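You operate a simulated robot arm through the tools that you are given. There is no shell and no other tool. Be economical: measure what you need, move in short steps, check, and stop when the job is done.

You run a simulated two-armed robot. Do the job below in one go: nothing can be reset, and whatever is moved stays where it is left.

## Task
Pick up the bottle marked "pink" from the top of the front window-side table with one hand, pass it to the other hand and put it on the top of the front wall-side table. Set down upright: bottle.
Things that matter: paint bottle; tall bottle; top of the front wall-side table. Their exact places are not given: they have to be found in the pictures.

Only the result counts: the job must be done as asked and must still hold three seconds after the hand-in. Knocking over, shifting, dropping, spilling or breaking anything else fails it.

## Robot
Two 7-joint arms with two-finger parallel grippers on one trunk, on a base that drives. Base frame: it is fixed to the floor where the robot stands at the start and does not move with it; the origin is under the middle of the robot, x ahead of it, y to its left, z up; the surface under the hand at the start is at about z = 740. Units: mm, rad, N and s.
The left shoulder is at the start at [20, 138, 1125], the right one opposite. With the tool pointing down near the work surface each hand reaches from about 100 to 500 mm from the robot's upright axis, wherever it stands, measured 20 degrees to its own side. Places, roughly: top of the front wall-side table [-300, -700, 700]. Payload 1.57 kg a hand.
The TCP of each hand is the grasp point between the finger pads, 30 mm short of the fingertips. In the tool frame z runs along the fingers and y along their closing line. The gripper opens to 80 mm. The fingers are 17 mm wide and 12 mm thick; the gripper's body (40 by 82 mm) begins 80 mm behind the TCP.
Orientation is that of the tool frame in the base frame, as a unit quaternion [w, x, y, z]. With the fingers straight down and closing along the base's y, the tool's x points along the base's -x, its y along +y and its z along -z.

## Interface
- The arms move only by the tool step_arm. It takes "left_series", "right_series" or both (then of equal length, played together; a hand with none holds still); each is a list of rows, each a list of 3 entries, a list of its own where there are three numbers: the shift along the tool's x, y, z in mm, then the turn, a rotation vector about the tool's x, y, z in rad, then the opening, from 0 (shut) to 1 (fully open). In form: [[[tx, ty, tz], [rx, ry, rz], hand], ...]. A call has 1 to 12 rows; each row is the pose to reach, as a shift and turn from the pose commanded when the call began, along the tool's axes at that moment. Each row takes 0.2 s and may step no farther than 50 mm and 0.15 rad from the row before; otherwise, or with a gripper value out of range, the whole call is refused. A pose out of reach is approached as far as the arm can. The call stops where the force on the tool passes 40 N (or 10 N more than at its start, if that is more) or the arm is blocked; 0.2 s more then pass. The fingers move at their own pace (about 45 mm/s each) and stop on an object; they squeeze with about 22 N. The grip force told is the motor's: it shows also when the fingers shut on nothing. Time passes only in rows, and 0.2 s behind the last, so rows that repeat a pose let the fingers close. The reply holds the time, the measured pose of the TCP, the force on the tool along the base axes, the opening and the grip force, in the units named above and with some noise, with the torque about the TCP (base axes, N m) and any sound that the robot's microphone picked up.
- Cameras (640 x 400 px; columns grow to the right, rows downward): "scene" is now at [160.3, 4, 1111.1]; the picture's right is [0.10, -0.99, 0.00], its down [0.56, 0.06, -0.82] and it looks along [0.82, 0.08, 0.57] (base axes); focal length 214 px, centre (320, 200). "left" rides on the left gripper at [72, 7, -122] in its tool frame; the picture's right is [-0.09, 1.00, 0.00], its down [-0.84, -0.08, -0.54] and it looks along [-0.54, -0.05, 0.84] (tool axes); focal length 238 px, centre (320, 200). "right" rides on the right gripper at [72, -7, -122] in its tool frame; the picture's right is [0.09, 1.00, 0.00], its down [-0.84, 0.08, -0.54] and it looks along [-0.54, 0.05, 0.84] (tool axes); focal length 238 px, centre (320, 200).
- camera(camera): a new picture of that camera. No time passes.
- move_column(by): slides the trunk up (or, below 0, down) by that many mm; the arms and the scene camera ride with it, the base frame stays. It gives what a move gives, with no picture.
- steer(legs): drives the robot by 1 to 6 legs, each [ahead, left, turn to the left] in mm, mm and rad, along the robot's own axes; the way and the turn of a leg run together, so that a leg with both is an arc; at most 1500 mm and 3.142 rad a leg. The arms and the cameras ride along, it lands a little off, and it stops where it bumps. It gives what a move gives.
- turn_head(pan, tilt): turns the head with the scene camera to pan (to the left, within 1.047 rad either way) and tilt (down, from -0.506 to 1.204), counted from straight ahead of the robot. It gives what a move gives.
- locate(camera, pixels): there is no depth. For up to 12 entries [column, row, z] of the newest picture of that camera ("zoom" is the newest enlarged one), the place [x, y] in the base frame at which the ray of that pixel passes the height z, good to about 3 mm. No time passes.
- close_up(camera, box): a new picture of the part [left, top, right, bottom] of that camera's present view, enlarged. No time passes.
- close_job(): hands the job in; it is judged then, once.

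Work in short steps. Measure before you move; look again where a grasp or a placing could have gone wrong, and mend it. You have 80 turns and 62 pictures in all, those below and enlarged ones among them. Open the grippers and draw the arms clear of the work before you hand the job in, unless the task says otherwise; then end with one line.

The tools are called as a command line: name --argument value ..., lists and objects as JSON in quotes. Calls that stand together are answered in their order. step_arm: Moves the arms, as the interface text tells. Its arguments: {"type":"object","properties":{"left_series":{"type":"array"},"right_series":{"type":"array"}},"required":[]} The other tools are called the same way: move_column (by) slides the trunk up or down; steer (legs) drives the base; turn_head (pan, tilt) turns the head that bears the scene camera; camera (camera) takes a picture; locate (camera, pixels) gives the place at which the rays of pixels pass given heights; close_up (camera, box) takes an enlarged picture of a part of a camera's view; close_job () hands the job in.

At the start:

```text
time_s: 0.0
left_tool_pos: [276.4, 43.5, 953.9]
left_ee_rot: [0.029, -0.064, 0.96, 0.27]
left_force: [67.7, 81.8, -130.5]
left_wrist_torque: [-1.65, -4.5, -3.75]
left_grip_width: 79.5
left_grasp_force: 0.0
right_tool_pos: [163.6, -284.5, 970.9]
right_ee_rot: [-0.173, -0.011, 0.984, -0.031]
right_force: [-0.8, 0.6, 0.0]
right_wrist_torque: [-0.01, -0.01, 0.01]
right_grip_width: 79.8
right_grasp_force: 0.0
trunk travel left (down, up): [-500.0, 740.0]
robot x, y, heading: [-1.5, 0.7, 0.003]
head pan, tilt: [1.051, 1.201]
```

scene: 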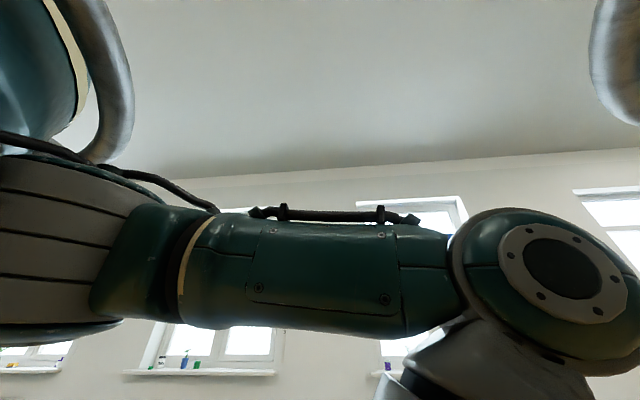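
right: 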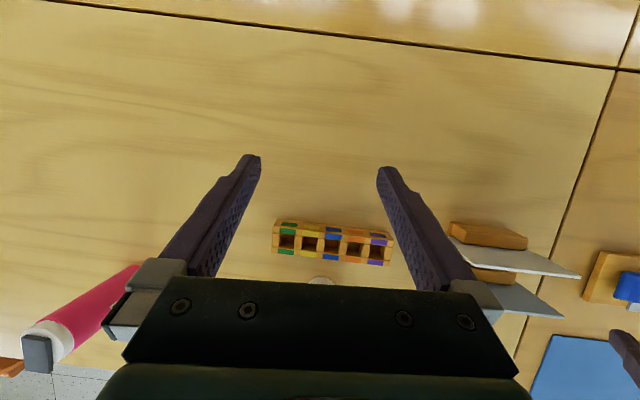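
left: 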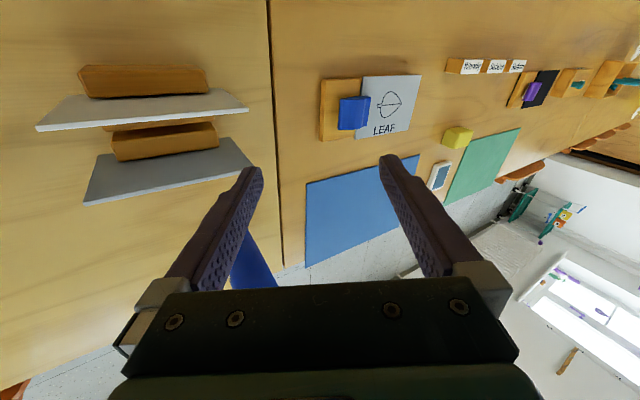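

The scene camera looks upward and sees mostly an arm, while the head reading says pan 1.05 and tilt 1.2, so the two do not agree. I turn the head to straight ahead and downward to see which is right.

turn_head --pan 0 --tilt 0.6

camera --camera "scene"

```text
time_s: 1.3
left_tool_pos: [280.2, 42.4, 951.6]
left_ee_rot: [0.041, -0.078, 0.959, 0.27]
left_force: [28.0, -47.9, -92.2]
left_wrist_torque: [11.63, -5.87, 6.47]
left_grip_width: 79.9
left_grasp_force: 0.2
right_tool_pos: [163.2, -285.1, 970.3]
right_ee_rot: [-0.175, -0.011, 0.984, -0.031]
right_force: [0.1, 0.4, 0.2]
right_wrist_torque: [0.01, 0.0, 0.02]
right_grip_width: 79.9
right_grasp_force: 0.0
trunk travel left (down, up): [-500.0, 740.0]
robot x, y, heading: [2.9, -0.5, -0.002]
head pan, tilt: [0.0, 0.6]
```

```text
58 pictures are left
```

scene: 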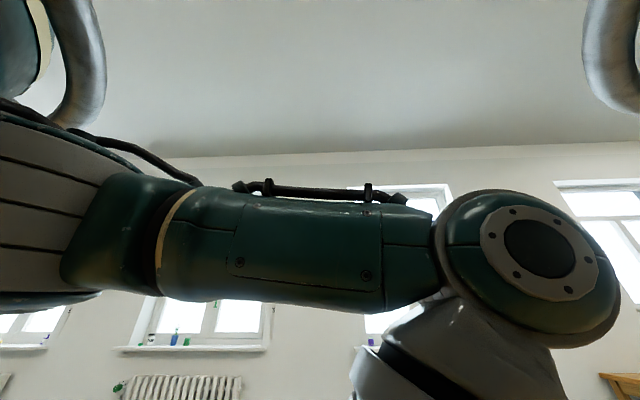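

The head moved very little and the left arm lies right under the camera, with large forces on the left hand, so the head is blocked by that arm. I tilt the head up to take off the pressure, then move the left hand ahead and to the left in small steps.

turn_head --pan 0 --tilt -0.506

step_arm --left_series '[[[-25, 20, 15], [0, 0, 0], 1], [[-50, 40, 30], [0, 0, 0], 1], [[-75, 65, 50], [0, 0, 0], 1], [[-100, 90, 68], [0, 0, 0], 1], [[-118, 109, 82], [0, 0, 0], 1]]'

camera --camera "scene"

```text
time_s: 2.6
left_tool_pos: [277.0, 41.9, 953.2]
left_ee_rot: [0.036, -0.069, 0.959, 0.271]
left_force: [19.7, -28.1, -47.7]
left_wrist_torque: [6.37, -2.4, 3.95]
left_grip_width: 80.2
left_grasp_force: 0.0
right_tool_pos: [162.9, -283.7, 969.7]
right_ee_rot: [-0.175, -0.011, 0.984, -0.031]
right_force: [0.4, -0.4, 0.0]
right_wrist_torque: [0.02, -0.01, -0.02]
right_grip_width: 80.0
right_grasp_force: 0.1
trunk travel left (down, up): [-500.0, 740.0]
robot x, y, heading: [0.2, 3.2, -0.005]
head pan, tilt: [0.0, -0.499]
```

```text
time_s: 3.8
left_tool_pos: [380.7, 188.9, 952.4]
left_ee_rot: [0.03, -0.064, 0.96, 0.271]
left_force: [-0.9, 0.6, 0.5]
left_wrist_torque: [-0.01, -0.02, 0.02]
left_grip_width: 80.0
left_grasp_force: 0.0
right_tool_pos: [163.9, -284.7, 969.2]
right_ee_rot: [-0.174, -0.01, 0.984, -0.031]
right_force: [0.7, 0.1, 0.0]
right_wrist_torque: [-0.01, 0.0, -0.01]
right_grip_width: 80.1
right_grasp_force: 0.2
trunk travel left (down, up): [-500.0, 740.0]
robot x, y, heading: [0.1, -2.2, 0.001]
head pan, tilt: [0.0, -0.499]
```

```text
57 pictures are left
```

scene: 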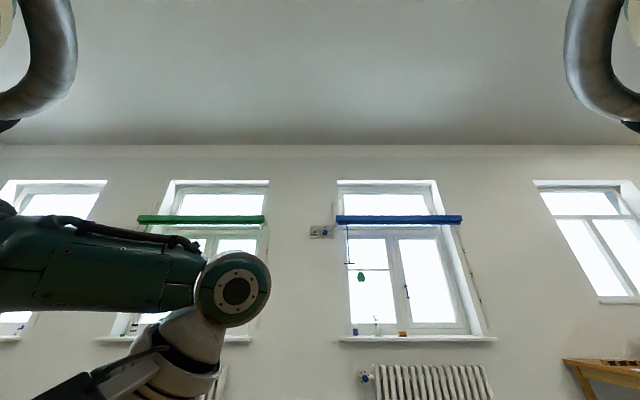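

The left hand is free now: its force is about zero and the arm has moved away from the head. I tilt the head down to look ahead.

turn_head --pan 0 --tilt 0.6

camera --camera "scene"

turn_head --pan -1.04 --tilt 0.6

camera --camera "scene"

turn_head --pan 1.04 --tilt 0.6

camera --camera "scene"

```text
time_s: 5.2
left_tool_pos: [380.9, 188.5, 952.8]
left_ee_rot: [0.03, -0.063, 0.96, 0.27]
left_force: [-0.1, 1.1, -0.6]
left_wrist_torque: [0.0, 0.01, 0.01]
left_grip_width: 79.8
left_grasp_force: 0.0
right_tool_pos: [163.5, -285.4, 971.4]
right_ee_rot: [-0.174, -0.01, 0.984, -0.03]
right_force: [-0.4, -0.1, 0.2]
right_wrist_torque: [0.01, -0.05, -0.01]
right_grip_width: 80.0
right_grasp_force: 0.1
trunk travel left (down, up): [-500.0, 740.0]
robot x, y, heading: [-0.0, -0.4, 0.001]
head pan, tilt: [0.0, 0.6]
```

```text
56 pictures are left
```

scene: 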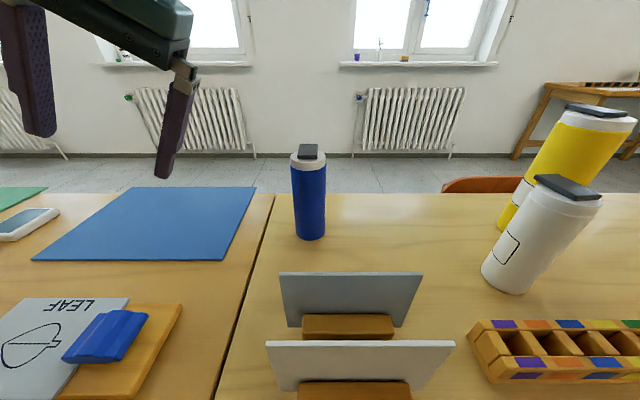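

```text
time_s: 6.5
left_tool_pos: [379.9, 188.5, 952.6]
left_ee_rot: [0.029, -0.063, 0.96, 0.27]
left_force: [-0.2, -0.3, 0.2]
left_wrist_torque: [0.01, -0.03, -0.01]
left_grip_width: 79.8
left_grasp_force: 0.0
right_tool_pos: [163.2, -285.4, 970.2]
right_ee_rot: [-0.175, -0.01, 0.984, -0.031]
right_force: [0.4, -0.7, -0.1]
right_wrist_torque: [-0.02, 0.01, -0.03]
right_grip_width: 80.0
right_grasp_force: 0.0
trunk travel left (down, up): [-500.0, 740.0]
robot x, y, heading: [-2.9, -2.0, 0.004]
head pan, tilt: [-1.04, 0.6]
```

```text
55 pictures are left
```

scene: 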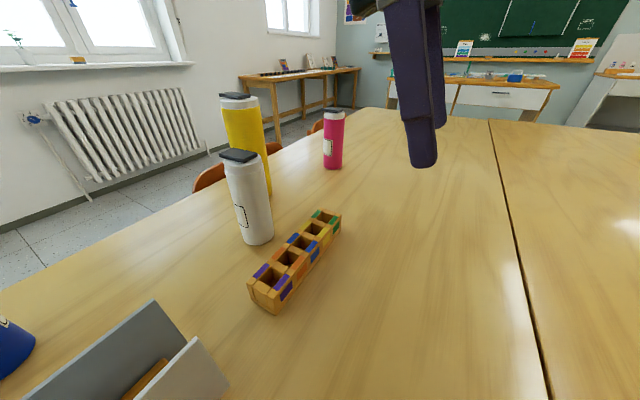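

```text
time_s: 8.4
left_tool_pos: [380.8, 187.9, 951.4]
left_ee_rot: [0.03, -0.064, 0.96, 0.271]
left_force: [0.2, -1.1, -0.2]
left_wrist_torque: [0.0, -0.02, -0.02]
left_grip_width: 79.9
left_grasp_force: 0.1
right_tool_pos: [163.6, -284.5, 970.3]
right_ee_rot: [-0.174, -0.011, 0.984, -0.031]
right_force: [0.3, -0.6, -0.7]
right_wrist_torque: [0.03, -0.01, 0.01]
right_grip_width: 80.2
right_grasp_force: 0.0
trunk travel left (down, up): [-500.0, 740.0]
robot x, y, heading: [3.2, 0.7, -0.004]
head pan, tilt: [1.04, 0.6]
```

```text
54 pictures are left
```

scene: 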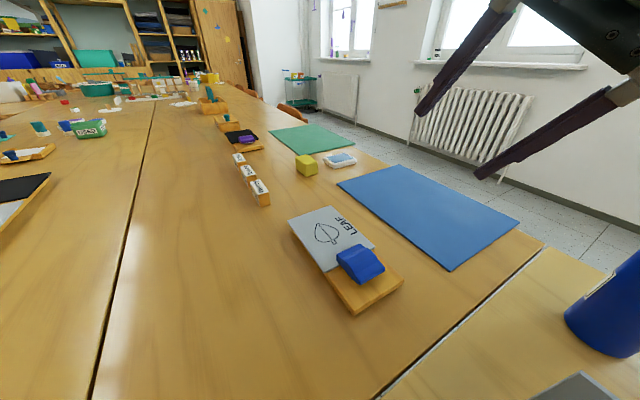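

The pink bottle stands on the near table at the right, at about (333,140) of the right-hand view, and a seam runs along to a second row of tables nearer the robot's side. I measure the seam and table edges, first in the left view and then in the right.

locate --camera "scene" --pixels '[[155, 100, 740], [135, 200, 740], [95, 380, 740], [540, 243, 740], [400, 380, 740], [270, 128, 740]]'

turn_head --pan -1.04 --tilt 0.9

camera --camera "scene"

```text
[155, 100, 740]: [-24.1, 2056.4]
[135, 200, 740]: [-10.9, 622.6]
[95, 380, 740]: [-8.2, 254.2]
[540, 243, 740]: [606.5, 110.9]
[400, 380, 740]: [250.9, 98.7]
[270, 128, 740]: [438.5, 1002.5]
```

```text
time_s: 10.4
left_tool_pos: [380.8, 188.6, 951.5]
left_ee_rot: [0.03, -0.063, 0.96, 0.271]
left_force: [0.2, -0.4, 0.0]
left_wrist_torque: [-0.01, -0.01, -0.04]
left_grip_width: 80.1
left_grasp_force: 0.0
right_tool_pos: [163.1, -284.9, 969.8]
right_ee_rot: [-0.174, -0.01, 0.984, -0.031]
right_force: [0.0, -0.3, -0.5]
right_wrist_torque: [-0.01, -0.02, 0.01]
right_grip_width: 80.1
right_grasp_force: 0.0
trunk travel left (down, up): [-500.0, 740.0]
robot x, y, heading: [-2.9, -0.7, 0.001]
head pan, tilt: [-1.04, 0.901]
```

```text
53 pictures are left
```

scene: 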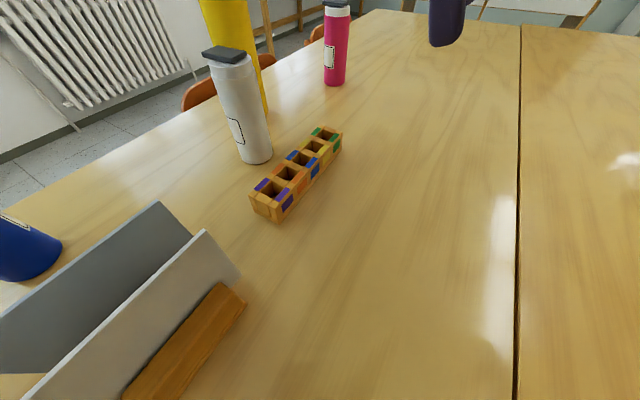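

I compare the scene and right-wrist views to check the table height, using the colour block's near lower corner, the seam and the pink bottle's foot at (335,85).

locate --camera "scene" --pixels '[[335, 85, 740], [255, 162, 740], [517, 250, 740], [521, 60, 740], [275, 222, 740], [275, 222, 700], [376, 12, 740], [521, 26, 740]]'

camera --camera "right"

turn_head --pan -1.04 --tilt 0.4

camera --camera "scene"

```text
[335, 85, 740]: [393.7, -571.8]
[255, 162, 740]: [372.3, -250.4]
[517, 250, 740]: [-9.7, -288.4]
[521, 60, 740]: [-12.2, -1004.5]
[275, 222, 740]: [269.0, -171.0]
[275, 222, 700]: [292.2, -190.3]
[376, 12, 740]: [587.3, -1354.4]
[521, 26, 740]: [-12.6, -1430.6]
```

```text
52 pictures are left
```

right: 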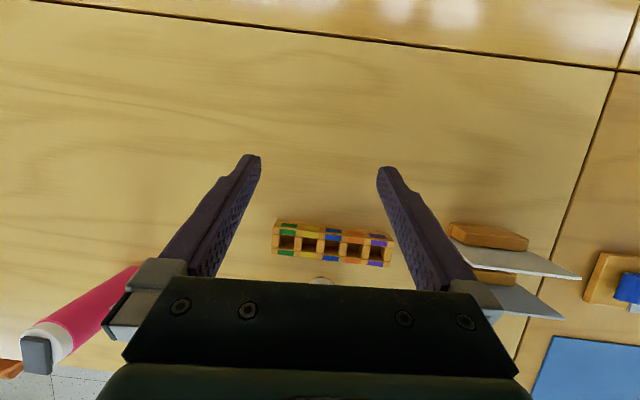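

```text
time_s: 11.4
left_tool_pos: [380.5, 188.2, 952.0]
left_ee_rot: [0.03, -0.063, 0.96, 0.27]
left_force: [0.0, 0.1, 0.6]
left_wrist_torque: [0.0, 0.0, -0.01]
left_grip_width: 80.2
left_grasp_force: 0.1
right_tool_pos: [163.3, -284.2, 970.3]
right_ee_rot: [-0.174, -0.01, 0.984, -0.03]
right_force: [0.4, -0.2, 0.2]
right_wrist_torque: [0.05, -0.02, 0.0]
right_grip_width: 80.2
right_grasp_force: 0.1
trunk travel left (down, up): [-500.0, 740.0]
robot x, y, heading: [0.4, 3.2, 0.002]
head pan, tilt: [-1.04, 0.4]
```

```text
51 pictures are left
```

scene: 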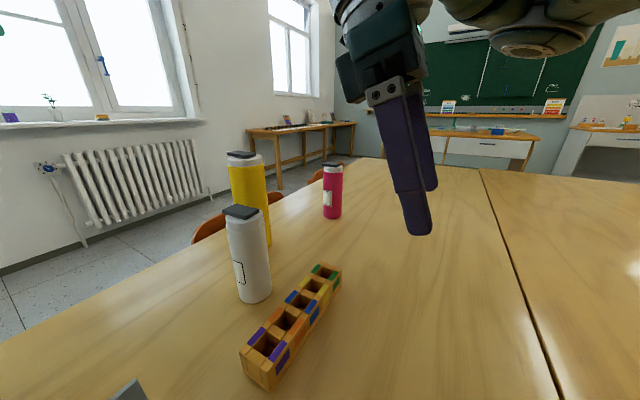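

The right-wrist view shows the cross of the seams at (617,70); I locate it at two heights to compare with the scene view's seams (x about -10, y about 100).

locate --camera "right" --pixels '[[617, 70, 740], [617, 70, 700], [300, 25, 740], [300, 25, 700], [388, 265, 740], [388, 265, 700]]'

close_up --camera "scene" --box '[280, 140, 400, 230]'

```text
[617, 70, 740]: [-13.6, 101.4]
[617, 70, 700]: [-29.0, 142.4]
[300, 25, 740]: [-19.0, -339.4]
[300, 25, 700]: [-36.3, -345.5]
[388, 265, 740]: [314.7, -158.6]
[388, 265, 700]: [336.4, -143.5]
```

```text
4.44 times, centred on (340, 185) of scene
```

zoom: 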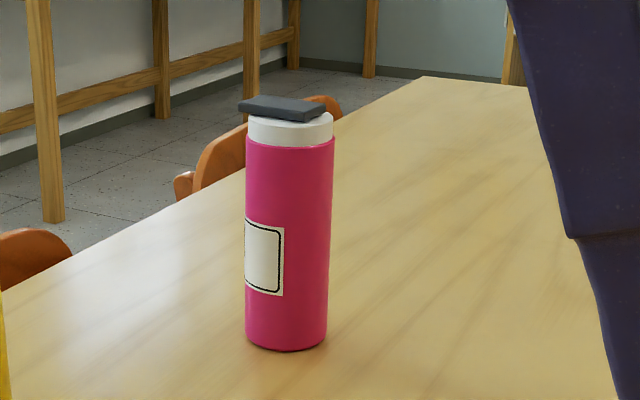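

Table height 740 is confirmed by both cameras. I measure the bottle in the enlarged view and look closer at the labels of the bottles, as the marking may differ from the colour.

locate --camera "zoom" --pixels '[[286, 350, 740], [246, 338, 740], [327, 338, 740], [246, 145, 880], [334, 145, 880], [290, 118, 900], [290, 118, 920], [290, 118, 940]]'

close_up --camera "scene" --box '[305, 155, 355, 225]'

close_up --camera "scene" --box '[200, 140, 290, 310]'

```text
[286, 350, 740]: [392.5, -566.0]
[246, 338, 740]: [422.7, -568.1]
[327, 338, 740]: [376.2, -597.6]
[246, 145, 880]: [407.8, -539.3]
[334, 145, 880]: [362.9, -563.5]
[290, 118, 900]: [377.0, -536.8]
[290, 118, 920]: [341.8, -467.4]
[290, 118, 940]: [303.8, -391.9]
```

```text
5.71 times, centred on (330, 190) of scene
```

zoom: 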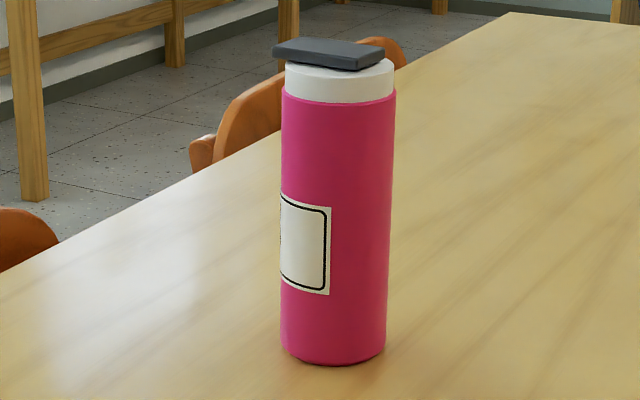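

```text
2.35 times, centred on (245, 225) of scene
```

zoom: 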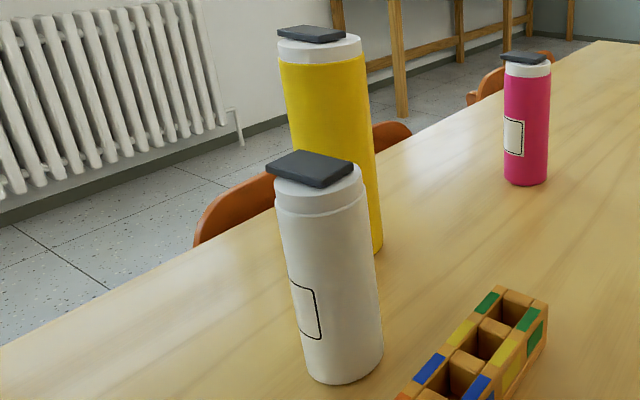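

The pink bottle stands at about (401,-588), roughly 55 mm thick and 155 mm tall; its label faces the window. I look straight down to see where the robot itself stands relative to the tables.

turn_head --pan 0 --tilt 1.2

camera --camera "scene"

turn_head --pan -1.04 --tilt 1.2

camera --camera "scene"

```text
time_s: 12.7
left_tool_pos: [379.9, 187.4, 951.4]
left_ee_rot: [0.03, -0.064, 0.96, 0.271]
left_force: [-0.2, 0.5, 0.3]
left_wrist_torque: [0.01, 0.0, -0.03]
left_grip_width: 80.2
left_grasp_force: 0.0
right_tool_pos: [162.7, -285.3, 969.9]
right_ee_rot: [-0.175, -0.01, 0.984, -0.031]
right_force: [0.3, 0.1, 0.4]
right_wrist_torque: [-0.01, -0.02, 0.02]
right_grip_width: 80.2
right_grasp_force: 0.1
trunk travel left (down, up): [-500.0, 740.0]
robot x, y, heading: [0.8, 1.2, 0.004]
head pan, tilt: [0.0, 1.201]
```

```text
47 pictures are left
```

scene: 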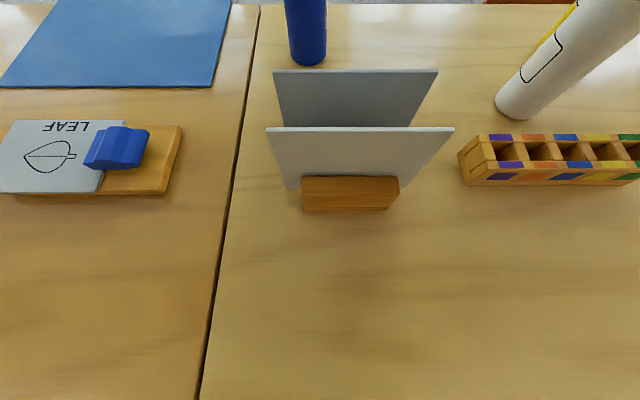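

```text
time_s: 13.9
left_tool_pos: [381.2, 187.4, 953.6]
left_ee_rot: [0.031, -0.063, 0.96, 0.27]
left_force: [-0.3, 0.5, 0.0]
left_wrist_torque: [-0.02, -0.01, -0.01]
left_grip_width: 79.9
left_grasp_force: 0.1
right_tool_pos: [163.1, -284.3, 969.4]
right_ee_rot: [-0.174, -0.011, 0.984, -0.031]
right_force: [-0.8, 0.2, 0.5]
right_wrist_torque: [0.01, -0.02, 0.03]
right_grip_width: 80.0
right_grasp_force: 0.1
trunk travel left (down, up): [-500.0, 740.0]
robot x, y, heading: [1.4, 1.5, 0.002]
head pan, tilt: [-1.04, 1.201]
```

```text
46 pictures are left
```

scene: 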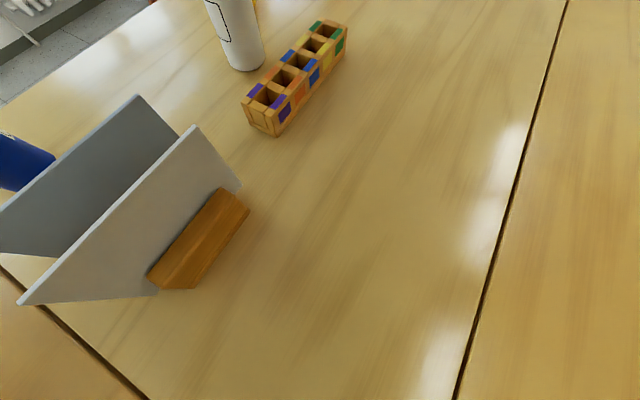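

The robot hangs above the tables (seam below it, no legs), so it can drive over them. I raise the trunk 250 mm so the hands clear the bottles, then drive 500 mm to the right.

move_column --by 250

steer --legs '[[0, -500, 0]]'

turn_head --pan 0 --tilt 0.9

camera --camera "scene"

```text
time_s: 16.5
left_tool_pos: [380.3, 187.8, 1201.1]
left_ee_rot: [0.03, -0.064, 0.96, 0.27]
left_force: [0.3, 0.0, 0.0]
left_wrist_torque: [-0.01, 0.02, 0.04]
left_grip_width: 79.8
left_grasp_force: 0.0
right_tool_pos: [162.9, -284.8, 1219.7]
right_ee_rot: [-0.175, -0.011, 0.984, -0.031]
right_force: [0.6, -0.2, -0.9]
right_wrist_torque: [-0.01, -0.01, 0.03]
right_grip_width: 80.0
right_grasp_force: 0.2
trunk travel left (down, up): [-750.0, 490.0]
robot x, y, heading: [-1.9, 1.0, 0.001]
head pan, tilt: [-1.04, 1.201]
```

```text
time_s: 19.5
left_tool_pos: [380.7, -318.3, 1201.5]
left_ee_rot: [0.03, -0.063, 0.96, 0.27]
left_force: [-1.4, 0.3, 0.3]
left_wrist_torque: [-0.02, -0.01, 0.0]
left_grip_width: 79.9
left_grasp_force: 0.0
right_tool_pos: [161.3, -791.8, 1220.0]
right_ee_rot: [-0.175, -0.009, 0.984, -0.031]
right_force: [-0.2, 0.4, 0.6]
right_wrist_torque: [0.01, 0.01, 0.02]
right_grip_width: 80.1
right_grasp_force: 0.1
trunk travel left (down, up): [-750.0, 490.0]
robot x, y, heading: [2.0, -504.8, -0.006]
head pan, tilt: [-1.04, 1.201]
```

```text
time_s: 20.8
left_tool_pos: [380.2, -319.1, 1202.2]
left_ee_rot: [0.031, -0.062, 0.96, 0.271]
left_force: [0.6, 0.2, -0.1]
left_wrist_torque: [0.0, 0.0, 0.0]
left_grip_width: 80.1
left_grasp_force: 0.1
right_tool_pos: [161.3, -791.9, 1219.1]
right_ee_rot: [-0.175, -0.011, 0.984, -0.031]
right_force: [-0.3, 0.5, 0.1]
right_wrist_torque: [0.0, 0.02, 0.04]
right_grip_width: 79.8
right_grasp_force: 0.1
trunk travel left (down, up): [-750.0, 490.0]
robot x, y, heading: [-0.8, -506.5, -0.003]
head pan, tilt: [0.0, 0.901]
```

```text
45 pictures are left
```

scene: 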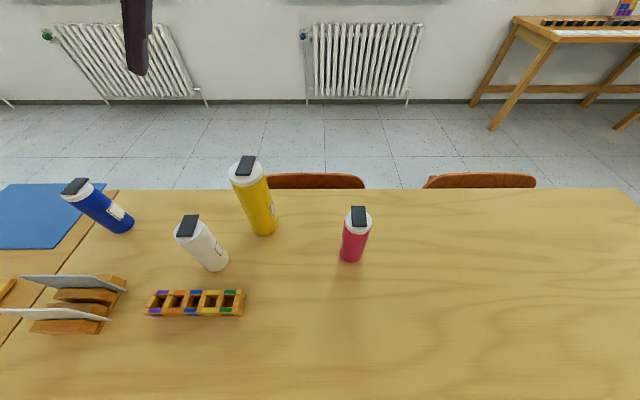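

Driving worked and the pink bottle is seen at (355,235) with its label turned away. Its label faces roughly +x+y, so I drive to the window side and turn round to read it, with the hands still high above everything.

steer --legs '[[750, 250, 0], [0, 0, -2.3]]'

camera --camera "scene"

```text
time_s: 30.5
left_tool_pos: [624.4, -665.9, 1202.1]
left_ee_rot: [0.259, 0.853, 0.446, 0.082]
left_force: [0.6, -0.2, 0.3]
left_wrist_torque: [-0.03, 0.03, 0.01]
left_grip_width: 80.0
left_grasp_force: 0.1
right_tool_pos: [422.0, -185.5, 1220.8]
right_ee_rot: [-0.099, 0.896, 0.407, 0.147]
right_force: [0.7, 0.0, 0.9]
right_wrist_torque: [-0.01, -0.03, 0.02]
right_grip_width: 80.1
right_grasp_force: 0.1
trunk travel left (down, up): [-750.0, 490.0]
robot x, y, heading: [739.2, -257.2, -2.315]
head pan, tilt: [0.0, 0.901]
```

```text
44 pictures are left
```

scene: 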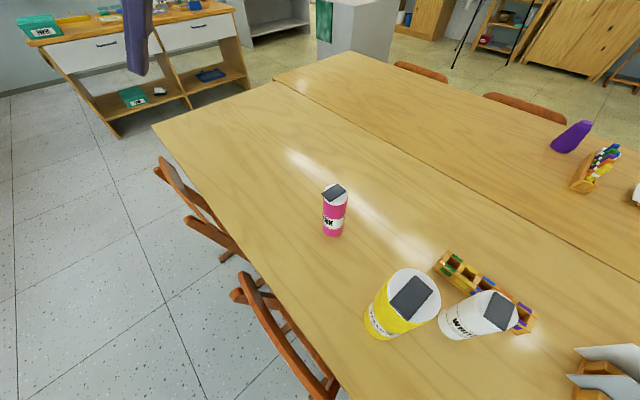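

Labels are visible now on the pink (333,222), yellow and white bottles, and the wall-side front table looks empty near the board end. I enlarge the pink label and locate places.

close_up --camera "scene" --box '[305, 175, 365, 245]'

locate --camera "scene" --pixels '[[333, 236, 740], [560, 150, 740], [580, 188, 740], [353, 53, 740], [275, 80, 740], [153, 125, 740], [450, 90, 740], [334, 193, 895]]'

```text
5.71 times, centred on (335, 210) of scene
```

zoom: 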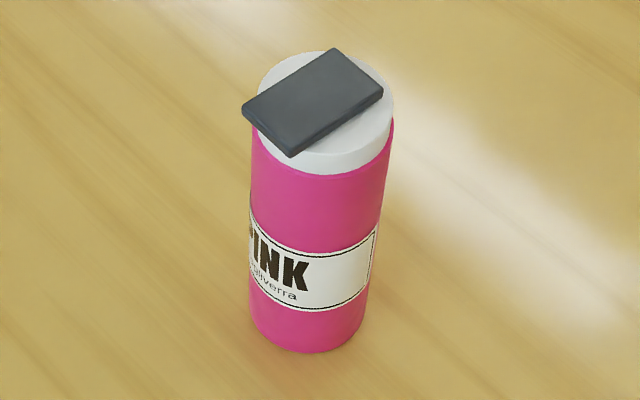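

```text
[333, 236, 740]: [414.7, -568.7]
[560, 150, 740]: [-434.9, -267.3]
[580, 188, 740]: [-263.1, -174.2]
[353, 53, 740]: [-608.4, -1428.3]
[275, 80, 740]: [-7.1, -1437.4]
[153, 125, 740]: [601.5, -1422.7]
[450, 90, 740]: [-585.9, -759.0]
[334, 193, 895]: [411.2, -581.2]
```

The label reads "PINK", and the wall-side table around (-300,-700) is free. I go to about (288,-907) facing +y, so that both arms come from the empty end of the tables, the bottle being about 320 ahead and 110 to the right.

steer --legs '[[784, 108, 0], [0, 0, -2.397]]'

camera --camera "scene"

```text
time_s: 40.2
left_tool_pos: [95.4, -535.9, 1202.0]
left_ee_rot: [0.176, 0.742, -0.612, -0.208]
left_force: [0.6, -1.2, -0.2]
left_wrist_torque: [-0.01, -0.01, 0.02]
left_grip_width: 80.0
left_grasp_force: 0.0
right_tool_pos: [580.6, -724.1, 1219.4]
right_ee_rot: [0.097, 0.724, -0.667, 0.147]
right_force: [-0.6, -0.2, -0.5]
right_wrist_torque: [0.01, 0.04, -0.03]
right_grip_width: 80.0
right_grasp_force: 0.0
trunk travel left (down, up): [-750.0, 490.0]
robot x, y, heading: [307.2, -900.7, 1.637]
head pan, tilt: [0.0, 0.901]
```

```text
42 pictures are left
```

scene: 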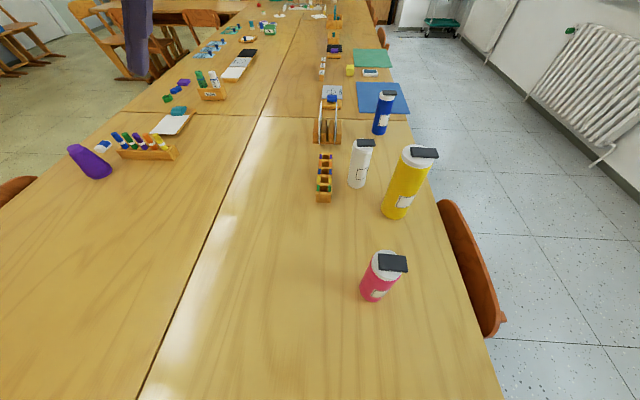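

I correct the heading by -0.066 rad and enlarge the bottle to measure it and its lid.

steer --legs '[[0, 0, -0.066]]'

turn_head --pan -0.3 --tilt 0.9

camera --camera "scene"

```text
time_s: 41.1
left_tool_pos: [118.9, -522.4, 1201.1]
left_ee_rot: [0.169, 0.722, -0.637, -0.213]
left_force: [0.4, -0.6, -0.4]
left_wrist_torque: [0.0, -0.01, 0.01]
left_grip_width: 79.9
left_grasp_force: 0.0
right_tool_pos: [591.2, -743.6, 1219.6]
right_ee_rot: [0.103, 0.701, -0.691, 0.145]
right_force: [0.0, 1.3, 0.0]
right_wrist_torque: [0.0, -0.02, -0.01]
right_grip_width: 79.9
right_grasp_force: 0.0
trunk travel left (down, up): [-750.0, 490.0]
robot x, y, heading: [305.7, -900.8, 1.561]
head pan, tilt: [0.0, 0.901]
```

```text
time_s: 41.9
left_tool_pos: [119.7, -520.8, 1202.5]
left_ee_rot: [0.17, 0.722, -0.636, -0.213]
left_force: [0.2, -0.5, 0.5]
left_wrist_torque: [-0.01, -0.01, 0.04]
left_grip_width: 80.0
left_grasp_force: 0.0
right_tool_pos: [591.6, -743.3, 1218.9]
right_ee_rot: [0.102, 0.701, -0.69, 0.146]
right_force: [-0.1, -0.3, 0.7]
right_wrist_torque: [0.0, 0.02, -0.04]
right_grip_width: 79.9
right_grasp_force: 0.1
trunk travel left (down, up): [-750.0, 490.0]
robot x, y, heading: [306.9, -901.9, 1.56]
head pan, tilt: [-0.3, 0.901]
```

```text
41 pictures are left
```

scene: 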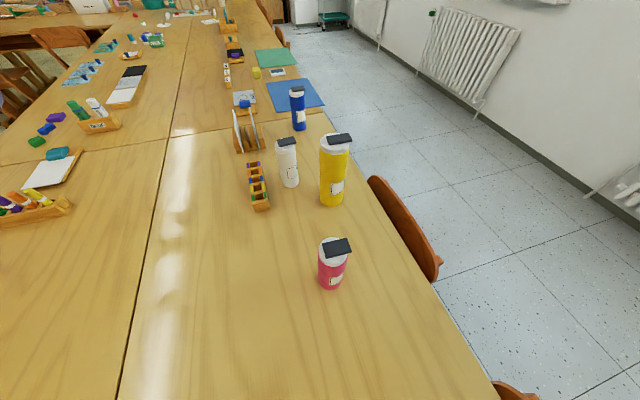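

close_up --camera "scene" --box '[295, 225, 375, 300]'

```text
5.33 times, centred on (335, 262) of scene
```

zoom: 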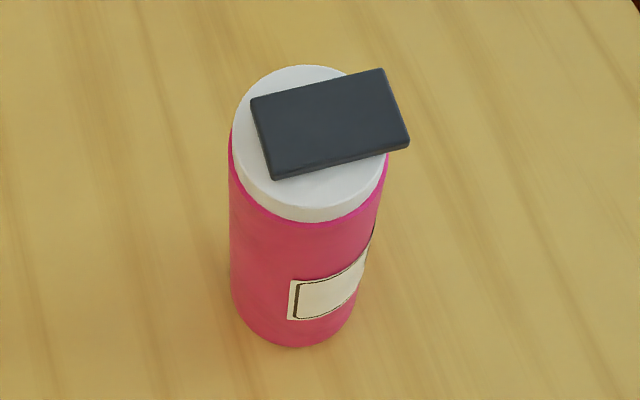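

The lid is a slab overhanging to the right (+x side). I locate its corners, the rim and the foot at likely heights.

locate --camera "zoom" --pixels '[[300, 346, 740], [231, 300, 740], [365, 290, 740], [231, 150, 885], [387, 175, 885], [309, 140, 885], [309, 140, 900], [251, 103, 905], [384, 70, 905], [410, 140, 905], [272, 178, 905]]'

```text
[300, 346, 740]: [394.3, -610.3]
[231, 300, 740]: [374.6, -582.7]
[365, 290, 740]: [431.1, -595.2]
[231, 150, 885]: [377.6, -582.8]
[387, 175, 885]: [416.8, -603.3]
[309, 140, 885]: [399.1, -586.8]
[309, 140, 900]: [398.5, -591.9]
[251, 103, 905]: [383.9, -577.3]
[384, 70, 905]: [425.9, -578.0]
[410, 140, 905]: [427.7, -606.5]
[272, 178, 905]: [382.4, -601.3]
```

Bottle axis is at about (399,-587), its rim at 885 and lid top near 900; the lid stays within 28 mm of the axis along x. I bring the right hand straight-down above it while still high.

step_arm --right_series '[[[-24.5, 31.4, -10.9], [-0.01, -0.058, 0.003], 1], [[-49, 62.8, -21.8], [-0.02, -0.117, 0.007], 1], [[-73.5, 94.2, -32.7], [-0.031, -0.175, 0.01], 1], [[-98, 125.7, -43.5], [-0.041, -0.233, 0.013], 1], [[-122.4, 157, -54.4], [-0.052, -0.292, 0.017], 1], [[-146.9, 188.5, -65.3], [-0.062, -0.35, 0.02], 1], [[-146.9, 188.5, -65.3], [-0.062, -0.35, 0.02], 1]]'

camera --camera "right"

```text
time_s: 43.5
left_tool_pos: [120.1, -520.7, 1200.9]
left_ee_rot: [0.169, 0.722, -0.636, -0.213]
left_force: [0.7, 0.1, 0.6]
left_wrist_torque: [-0.03, 0.02, -0.02]
left_grip_width: 79.8
left_grasp_force: 0.0
right_tool_pos: [399.1, -587.3, 1221.3]
right_ee_rot: [0.0, -0.705, 0.709, 0.0]
right_force: [0.6, 0.9, -0.6]
right_wrist_torque: [0.0, 0.02, 0.02]
right_grip_width: 80.2
right_grasp_force: 0.0
trunk travel left (down, up): [-750.0, 490.0]
robot x, y, heading: [304.6, -901.0, 1.562]
head pan, tilt: [-0.3, 0.901]
```

```text
39 pictures are left
```

right: 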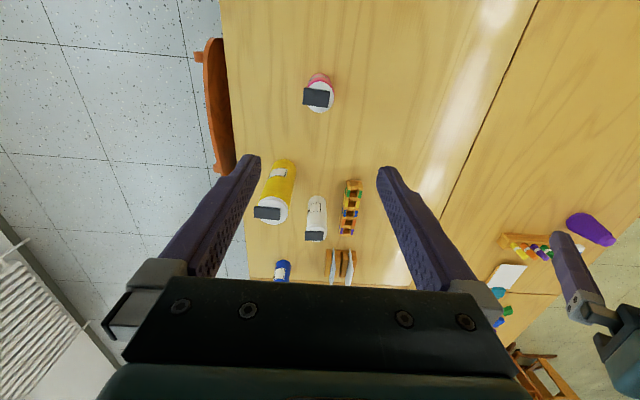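

The hand is exactly where commanded. I cross-check the bottle with the wrist camera: rim near (320,97), lid corners around (303-332, 90-107).

locate --camera "right" --pixels '[[320, 97, 885], [318, 74, 740], [317, 98, 900]]'

move_column --by -230

camera --camera "right"

```text
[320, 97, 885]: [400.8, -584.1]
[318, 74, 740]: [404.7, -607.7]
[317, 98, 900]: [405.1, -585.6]
```

```text
time_s: 45.9
left_tool_pos: [120.3, -521.4, 971.9]
left_ee_rot: [0.169, 0.722, -0.636, -0.213]
left_force: [0.9, -0.4, -0.1]
left_wrist_torque: [0.03, -0.01, 0.04]
left_grip_width: 80.0
left_grasp_force: 0.1
right_tool_pos: [401.2, -588.5, 990.9]
right_ee_rot: [-0.001, -0.705, 0.709, -0.001]
right_force: [-0.8, 0.0, 0.0]
right_wrist_torque: [-0.01, -0.01, 0.01]
right_grip_width: 80.2
right_grasp_force: 0.0
trunk travel left (down, up): [-520.0, 720.0]
robot x, y, heading: [302.3, -900.2, 1.56]
head pan, tilt: [-0.3, 0.901]
```

```text
38 pictures are left
```

right: 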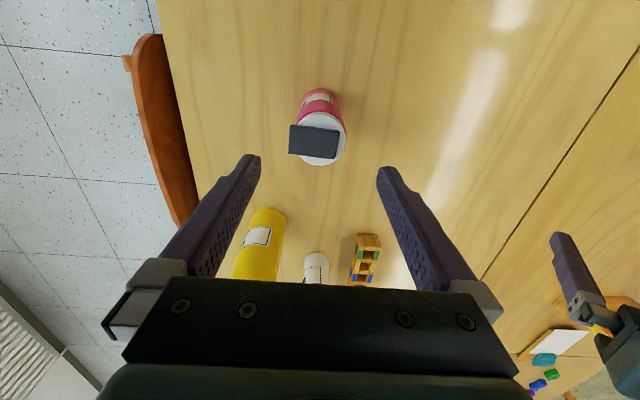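

The bottle is centred between the fingers as seen at (320,140). I go down 100 mm, so that the fingertips straddle the rim, and look.

step_arm --right_series '[[[0, 0, 35], [0, 0, 0], 1], [[0, 0, 70], [0, 0, 0], 1], [[0, 0, 100], [0, 0, 0], 1]]'

camera --camera "right"

```text
time_s: 46.7
left_tool_pos: [119.6, -521.3, 972.0]
left_ee_rot: [0.17, 0.722, -0.636, -0.213]
left_force: [0.3, -0.1, 0.9]
left_wrist_torque: [-0.01, -0.01, -0.02]
left_grip_width: 80.3
left_grasp_force: 0.1
right_tool_pos: [399.9, -587.0, 889.2]
right_ee_rot: [-0.001, -0.706, 0.708, -0.001]
right_force: [1.0, 0.0, -0.5]
right_wrist_torque: [0.01, 0.01, 0.02]
right_grip_width: 80.0
right_grasp_force: 0.0
trunk travel left (down, up): [-520.0, 720.0]
robot x, y, heading: [304.2, -906.3, 1.562]
head pan, tilt: [-0.3, 0.901]
```

```text
37 pictures are left
```

right: 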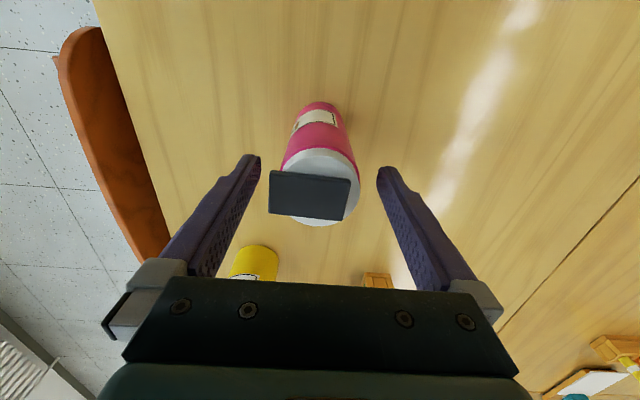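

Clear on both sides. I go down 42 mm more to about 848 and close.

step_arm --right_series '[[[0, 0, 21], [0, 0, 0], 1], [[0, 0, 42], [0, 0, 0], 1], [[0, 0, 42], [0, 0, 0], 0], [[0, 0, 42], [0, 0, 0], 0], [[0, 0, 42], [0, 0, 0], 0], [[0, 0, 42], [0, 0, 0], 0]]'

camera --camera "right"

```text
time_s: 48.1
left_tool_pos: [119.5, -521.8, 971.4]
left_ee_rot: [0.169, 0.721, -0.637, -0.214]
left_force: [0.4, -1.1, -0.6]
left_wrist_torque: [0.01, -0.01, 0.0]
left_grip_width: 79.9
left_grasp_force: 0.0
right_tool_pos: [400.1, -588.1, 849.3]
right_ee_rot: [0.0, -0.706, 0.708, -0.001]
right_force: [0.0, 0.1, 1.0]
right_wrist_torque: [0.03, 0.07, -0.03]
right_grip_width: 56.0
right_grasp_force: 21.8
trunk travel left (down, up): [-520.0, 720.0]
robot x, y, heading: [304.7, -906.3, 1.563]
head pan, tilt: [-0.3, 0.901]
```

```text
36 pictures are left
```

right: 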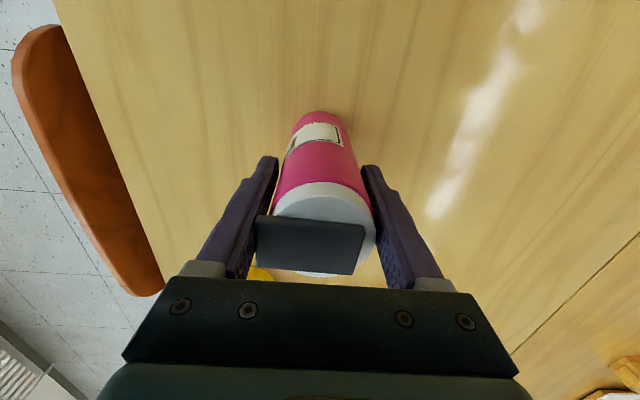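

It is held at 56 mm with 22 N. I lift it 120 mm and check.

step_arm --right_series '[[[0, 0, -20], [0, 0, 0], 0], [[0, 0, -50], [0, 0, 0], 0], [[0, 0, -85], [0, 0, 0], 0], [[0, 0, -120], [0, 0, 0], 0]]'

camera --camera "scene"

```text
time_s: 49.1
left_tool_pos: [121.2, -522.4, 971.1]
left_ee_rot: [0.169, 0.722, -0.637, -0.212]
left_force: [-0.2, 0.3, -0.5]
left_wrist_torque: [0.0, 0.01, 0.01]
left_grip_width: 80.0
left_grasp_force: 0.0
right_tool_pos: [399.5, -589.3, 968.3]
right_ee_rot: [-0.001, -0.705, 0.709, -0.002]
right_force: [-0.6, -0.7, -3.8]
right_wrist_torque: [-0.03, -0.03, -0.02]
right_grip_width: 55.2
right_grasp_force: 22.0
trunk travel left (down, up): [-520.0, 720.0]
robot x, y, heading: [303.1, -902.3, 1.566]
head pan, tilt: [-0.3, 0.901]
```

```text
35 pictures are left
```

scene: 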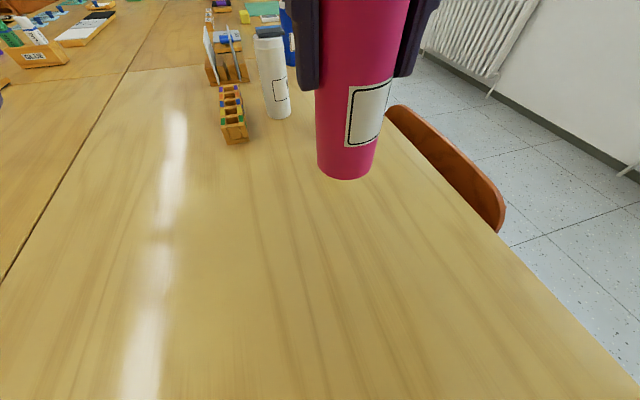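

Lifted cleanly and upright. I raise the trunk 100 mm and drive 500 mm to the left over the wall-side table, where I will do the handover.

move_column --by 100

steer --legs '[[0, 500, 0]]'

turn_head --pan 0 --tilt 0.7

camera --camera "scene"

```text
time_s: 50.4
left_tool_pos: [120.5, -521.3, 1072.3]
left_ee_rot: [0.17, 0.721, -0.637, -0.213]
left_force: [-0.2, -0.1, -0.3]
left_wrist_torque: [0.0, -0.01, 0.03]
left_grip_width: 80.2
left_grasp_force: 0.0
right_tool_pos: [399.4, -590.4, 1067.3]
right_ee_rot: [-0.001, -0.705, 0.709, 0.0]
right_force: [-0.1, 0.7, -3.7]
right_wrist_torque: [-0.06, 0.01, 0.01]
right_grip_width: 55.1
right_grasp_force: 22.2
trunk travel left (down, up): [-620.0, 620.0]
robot x, y, heading: [304.5, -904.0, 1.562]
head pan, tilt: [-0.3, 0.901]
```

```text
time_s: 53.4
left_tool_pos: [-382.2, -517.5, 1071.0]
left_ee_rot: [0.169, 0.72, -0.637, -0.215]
left_force: [0.2, 0.0, -0.3]
left_wrist_torque: [0.01, 0.01, -0.02]
left_grip_width: 80.1
left_grasp_force: 0.0
right_tool_pos: [-103.1, -585.5, 1067.1]
right_ee_rot: [-0.001, -0.704, 0.71, -0.001]
right_force: [-0.3, -1.0, -4.1]
right_wrist_torque: [-0.01, 0.01, 0.02]
right_grip_width: 55.5
right_grasp_force: 22.3
trunk travel left (down, up): [-620.0, 620.0]
robot x, y, heading: [-200.4, -901.6, 1.559]
head pan, tilt: [-0.3, 0.901]
```

```text
time_s: 54.2
left_tool_pos: [-381.7, -516.2, 1072.4]
left_ee_rot: [0.169, 0.721, -0.637, -0.214]
left_force: [-0.7, -0.4, 0.3]
left_wrist_torque: [0.02, -0.03, 0.03]
left_grip_width: 80.1
left_grasp_force: 0.0
right_tool_pos: [-103.0, -585.2, 1067.5]
right_ee_rot: [0.0, -0.704, 0.71, 0.0]
right_force: [0.0, 0.0, -4.0]
right_wrist_torque: [-0.02, 0.02, 0.02]
right_grip_width: 55.2
right_grasp_force: 21.9
trunk travel left (down, up): [-620.0, 620.0]
robot x, y, heading: [-198.1, -899.5, 1.56]
head pan, tilt: [0.0, 0.7]
```

```text
34 pictures are left
```

scene: 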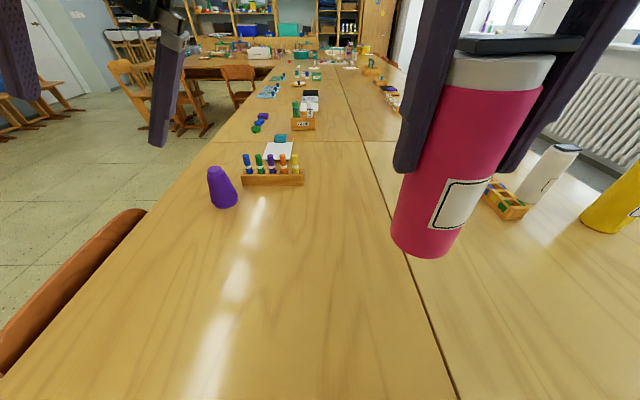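

All clear: the bottle is held upright and the table below is free. I now turn the left hand to a low slanting pose (35 degrees below level, 40 degrees to the right) at a pre-grasp place left of the midline, while the right hand holds still.

step_arm --left_series '[[[8.4, -6.2, -5.6], [0.082, -0.092, 0.044], 1], [[16.7, -12.3, -11.1], [0.164, -0.184, 0.089], 1], [[25.1, -18.5, -16.7], [0.246, -0.276, 0.133], 1], [[33.4, -24.6, -22.3], [0.328, -0.368, 0.177], 1], [[41.8, -30.8, -27.9], [0.41, -0.46, 0.221], 1], [[50.1, -36.9, -33.4], [0.493, -0.552, 0.266], 1], [[58.5, -43.1, -39], [0.575, -0.644, 0.31], 1], [[66.8, -49.2, -44.6], [0.657, -0.736, 0.354], 1], [[75.2, -55.4, -50.2], [0.739, -0.828, 0.398], 1], [[83.5, -61.5, -55.7], [0.821, -0.92, 0.443], 1], [[91.9, -67.7, -61.3], [0.903, -1.012, 0.487], 1], [[91.9, -67.7, -61.3], [0.903, -1.012, 0.487], 1]]'

camera --camera "scene"

```text
time_s: 56.8
left_tool_pos: [-286.1, -562.0, 1069.5]
left_ee_rot: [0.419, -0.369, 0.807, 0.193]
left_force: [-0.6, -0.6, 0.0]
left_wrist_torque: [-0.02, -0.01, -0.03]
left_grip_width: 79.9
left_grasp_force: 0.0
left hand out of reach, approached as far as the arm can: row 8, 9, 10, 11, 12
right_tool_pos: [-102.1, -586.0, 1068.0]
right_ee_rot: [-0.001, -0.704, 0.71, -0.002]
right_force: [-0.2, 0.3, -4.4]
right_wrist_torque: [-0.01, -0.03, 0.01]
right_grip_width: 55.1
right_grasp_force: 21.9
trunk travel left (down, up): [-620.0, 620.0]
robot x, y, heading: [-196.3, -900.7, 1.561]
head pan, tilt: [0.0, 0.7]
```

```text
33 pictures are left
```

scene: 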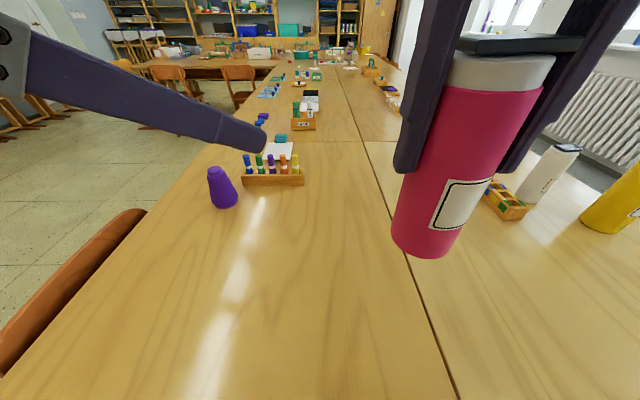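

The left hand reached the wanted orientation exactly, only 40 mm further ahead than asked (reach limit close to the body). I now bring the bottle with the right hand to about 400 ahead and 20 left of the robot's middle, in front of the left hand.

step_arm --right_series '[[[-21.5, 29.2, 0], [0, 0, 0], 0], [[-43, 58.5, 0], [0, 0, 0], 0], [[-64.5, 87.7, 0], [0, 0, 0], 0], [[-86, 117, 0], [0, 0, 0], 0], [[-86, 117, 0], [0, 0, 0], 0]]'

camera --camera "left"

camera --camera "scene"

```text
time_s: 58.0
left_tool_pos: [-286.2, -561.4, 1070.9]
left_ee_rot: [0.418, -0.37, 0.807, 0.193]
left_force: [0.3, -0.2, 0.0]
left_wrist_torque: [0.03, -0.02, 0.02]
left_grip_width: 80.0
left_grasp_force: 0.1
right_tool_pos: [-218.0, -498.8, 1064.9]
right_ee_rot: [-0.001, -0.704, 0.71, -0.001]
right_force: [0.2, 0.4, -4.4]
right_wrist_torque: [0.01, -0.02, 0.0]
right_grip_width: 55.2
right_grasp_force: 22.0
trunk travel left (down, up): [-620.0, 620.0]
robot x, y, heading: [-200.9, -898.9, 1.559]
head pan, tilt: [0.0, 0.7]
```

```text
32 pictures are left
```

left: 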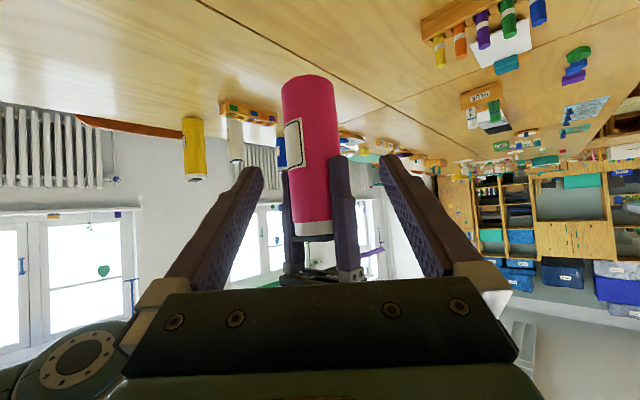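

```text
31 pictures are left
```

scene: 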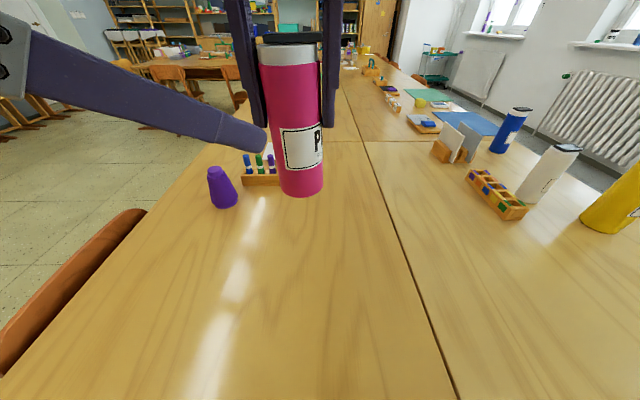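

The bottle hangs right in front of the left hand. I make a small left-hand step (30 mm along its axis, 11 mm sideways) to see from which pose the shifts count, since the last one was clipped.

step_arm --left_series '[[[3, -5, 15], [0, 0, 0], 1], [[6, -10.6, 30], [0, 0, 0], 1], [[6, -10.6, 30], [0, 0, 0], 1]]'

```text
time_s: 58.8
left_tool_pos: [-263.6, -551.6, 1048.5]
left_ee_rot: [0.419, -0.37, 0.806, 0.193]
left_force: [0.2, 0.3, 0.6]
left_wrist_torque: [0.0, -0.01, -0.01]
left_grip_width: 80.0
left_grasp_force: 0.0
right_tool_pos: [-218.6, -498.4, 1064.8]
right_ee_rot: [-0.001, -0.704, 0.71, 0.0]
right_force: [-0.6, 0.5, -3.7]
right_wrist_torque: [0.02, 0.0, 0.01]
right_grip_width: 55.3
right_grasp_force: 22.1
trunk travel left (down, up): [-620.0, 620.0]
robot x, y, heading: [-200.3, -897.3, 1.565]
head pan, tilt: [0.0, 0.7]
```

The shift counts from the measured pose, so now 86 mm along the tool axis remain, with no side error. I advance 50 mm and look.

step_arm --left_series '[[[0.5, 0, 25], [0, 0, 0], 1], [[1, 0, 50], [0, 0, 0], 1]]'

camera --camera "left"

camera --camera "scene"

```text
time_s: 59.4
left_tool_pos: [-235.8, -519.1, 1018.2]
left_ee_rot: [0.419, -0.37, 0.806, 0.193]
left_force: [-0.3, 0.2, 0.3]
left_wrist_torque: [0.01, 0.01, -0.04]
left_grip_width: 80.1
left_grasp_force: 0.1
right_tool_pos: [-218.3, -499.0, 1064.6]
right_ee_rot: [0.0, -0.705, 0.71, -0.002]
right_force: [-0.3, -0.5, -3.7]
right_wrist_torque: [-0.02, 0.0, 0.02]
right_grip_width: 54.9
right_grasp_force: 21.8
trunk travel left (down, up): [-620.0, 620.0]
robot x, y, heading: [-195.0, -898.7, 1.562]
head pan, tilt: [0.0, 0.7]
```

```text
30 pictures are left
```

left: 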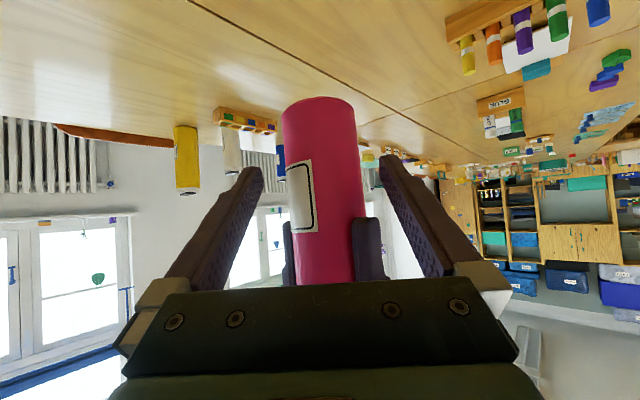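

```text
29 pictures are left
```

scene: 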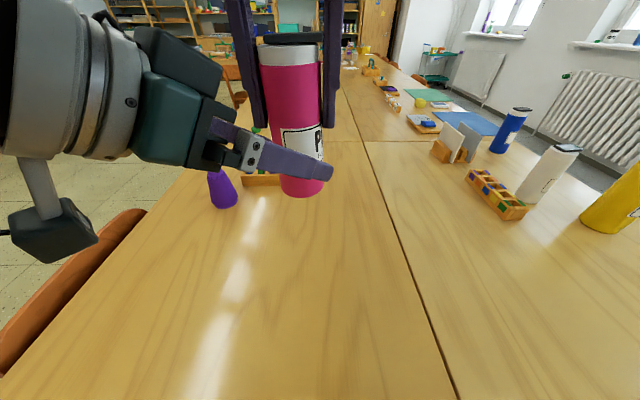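

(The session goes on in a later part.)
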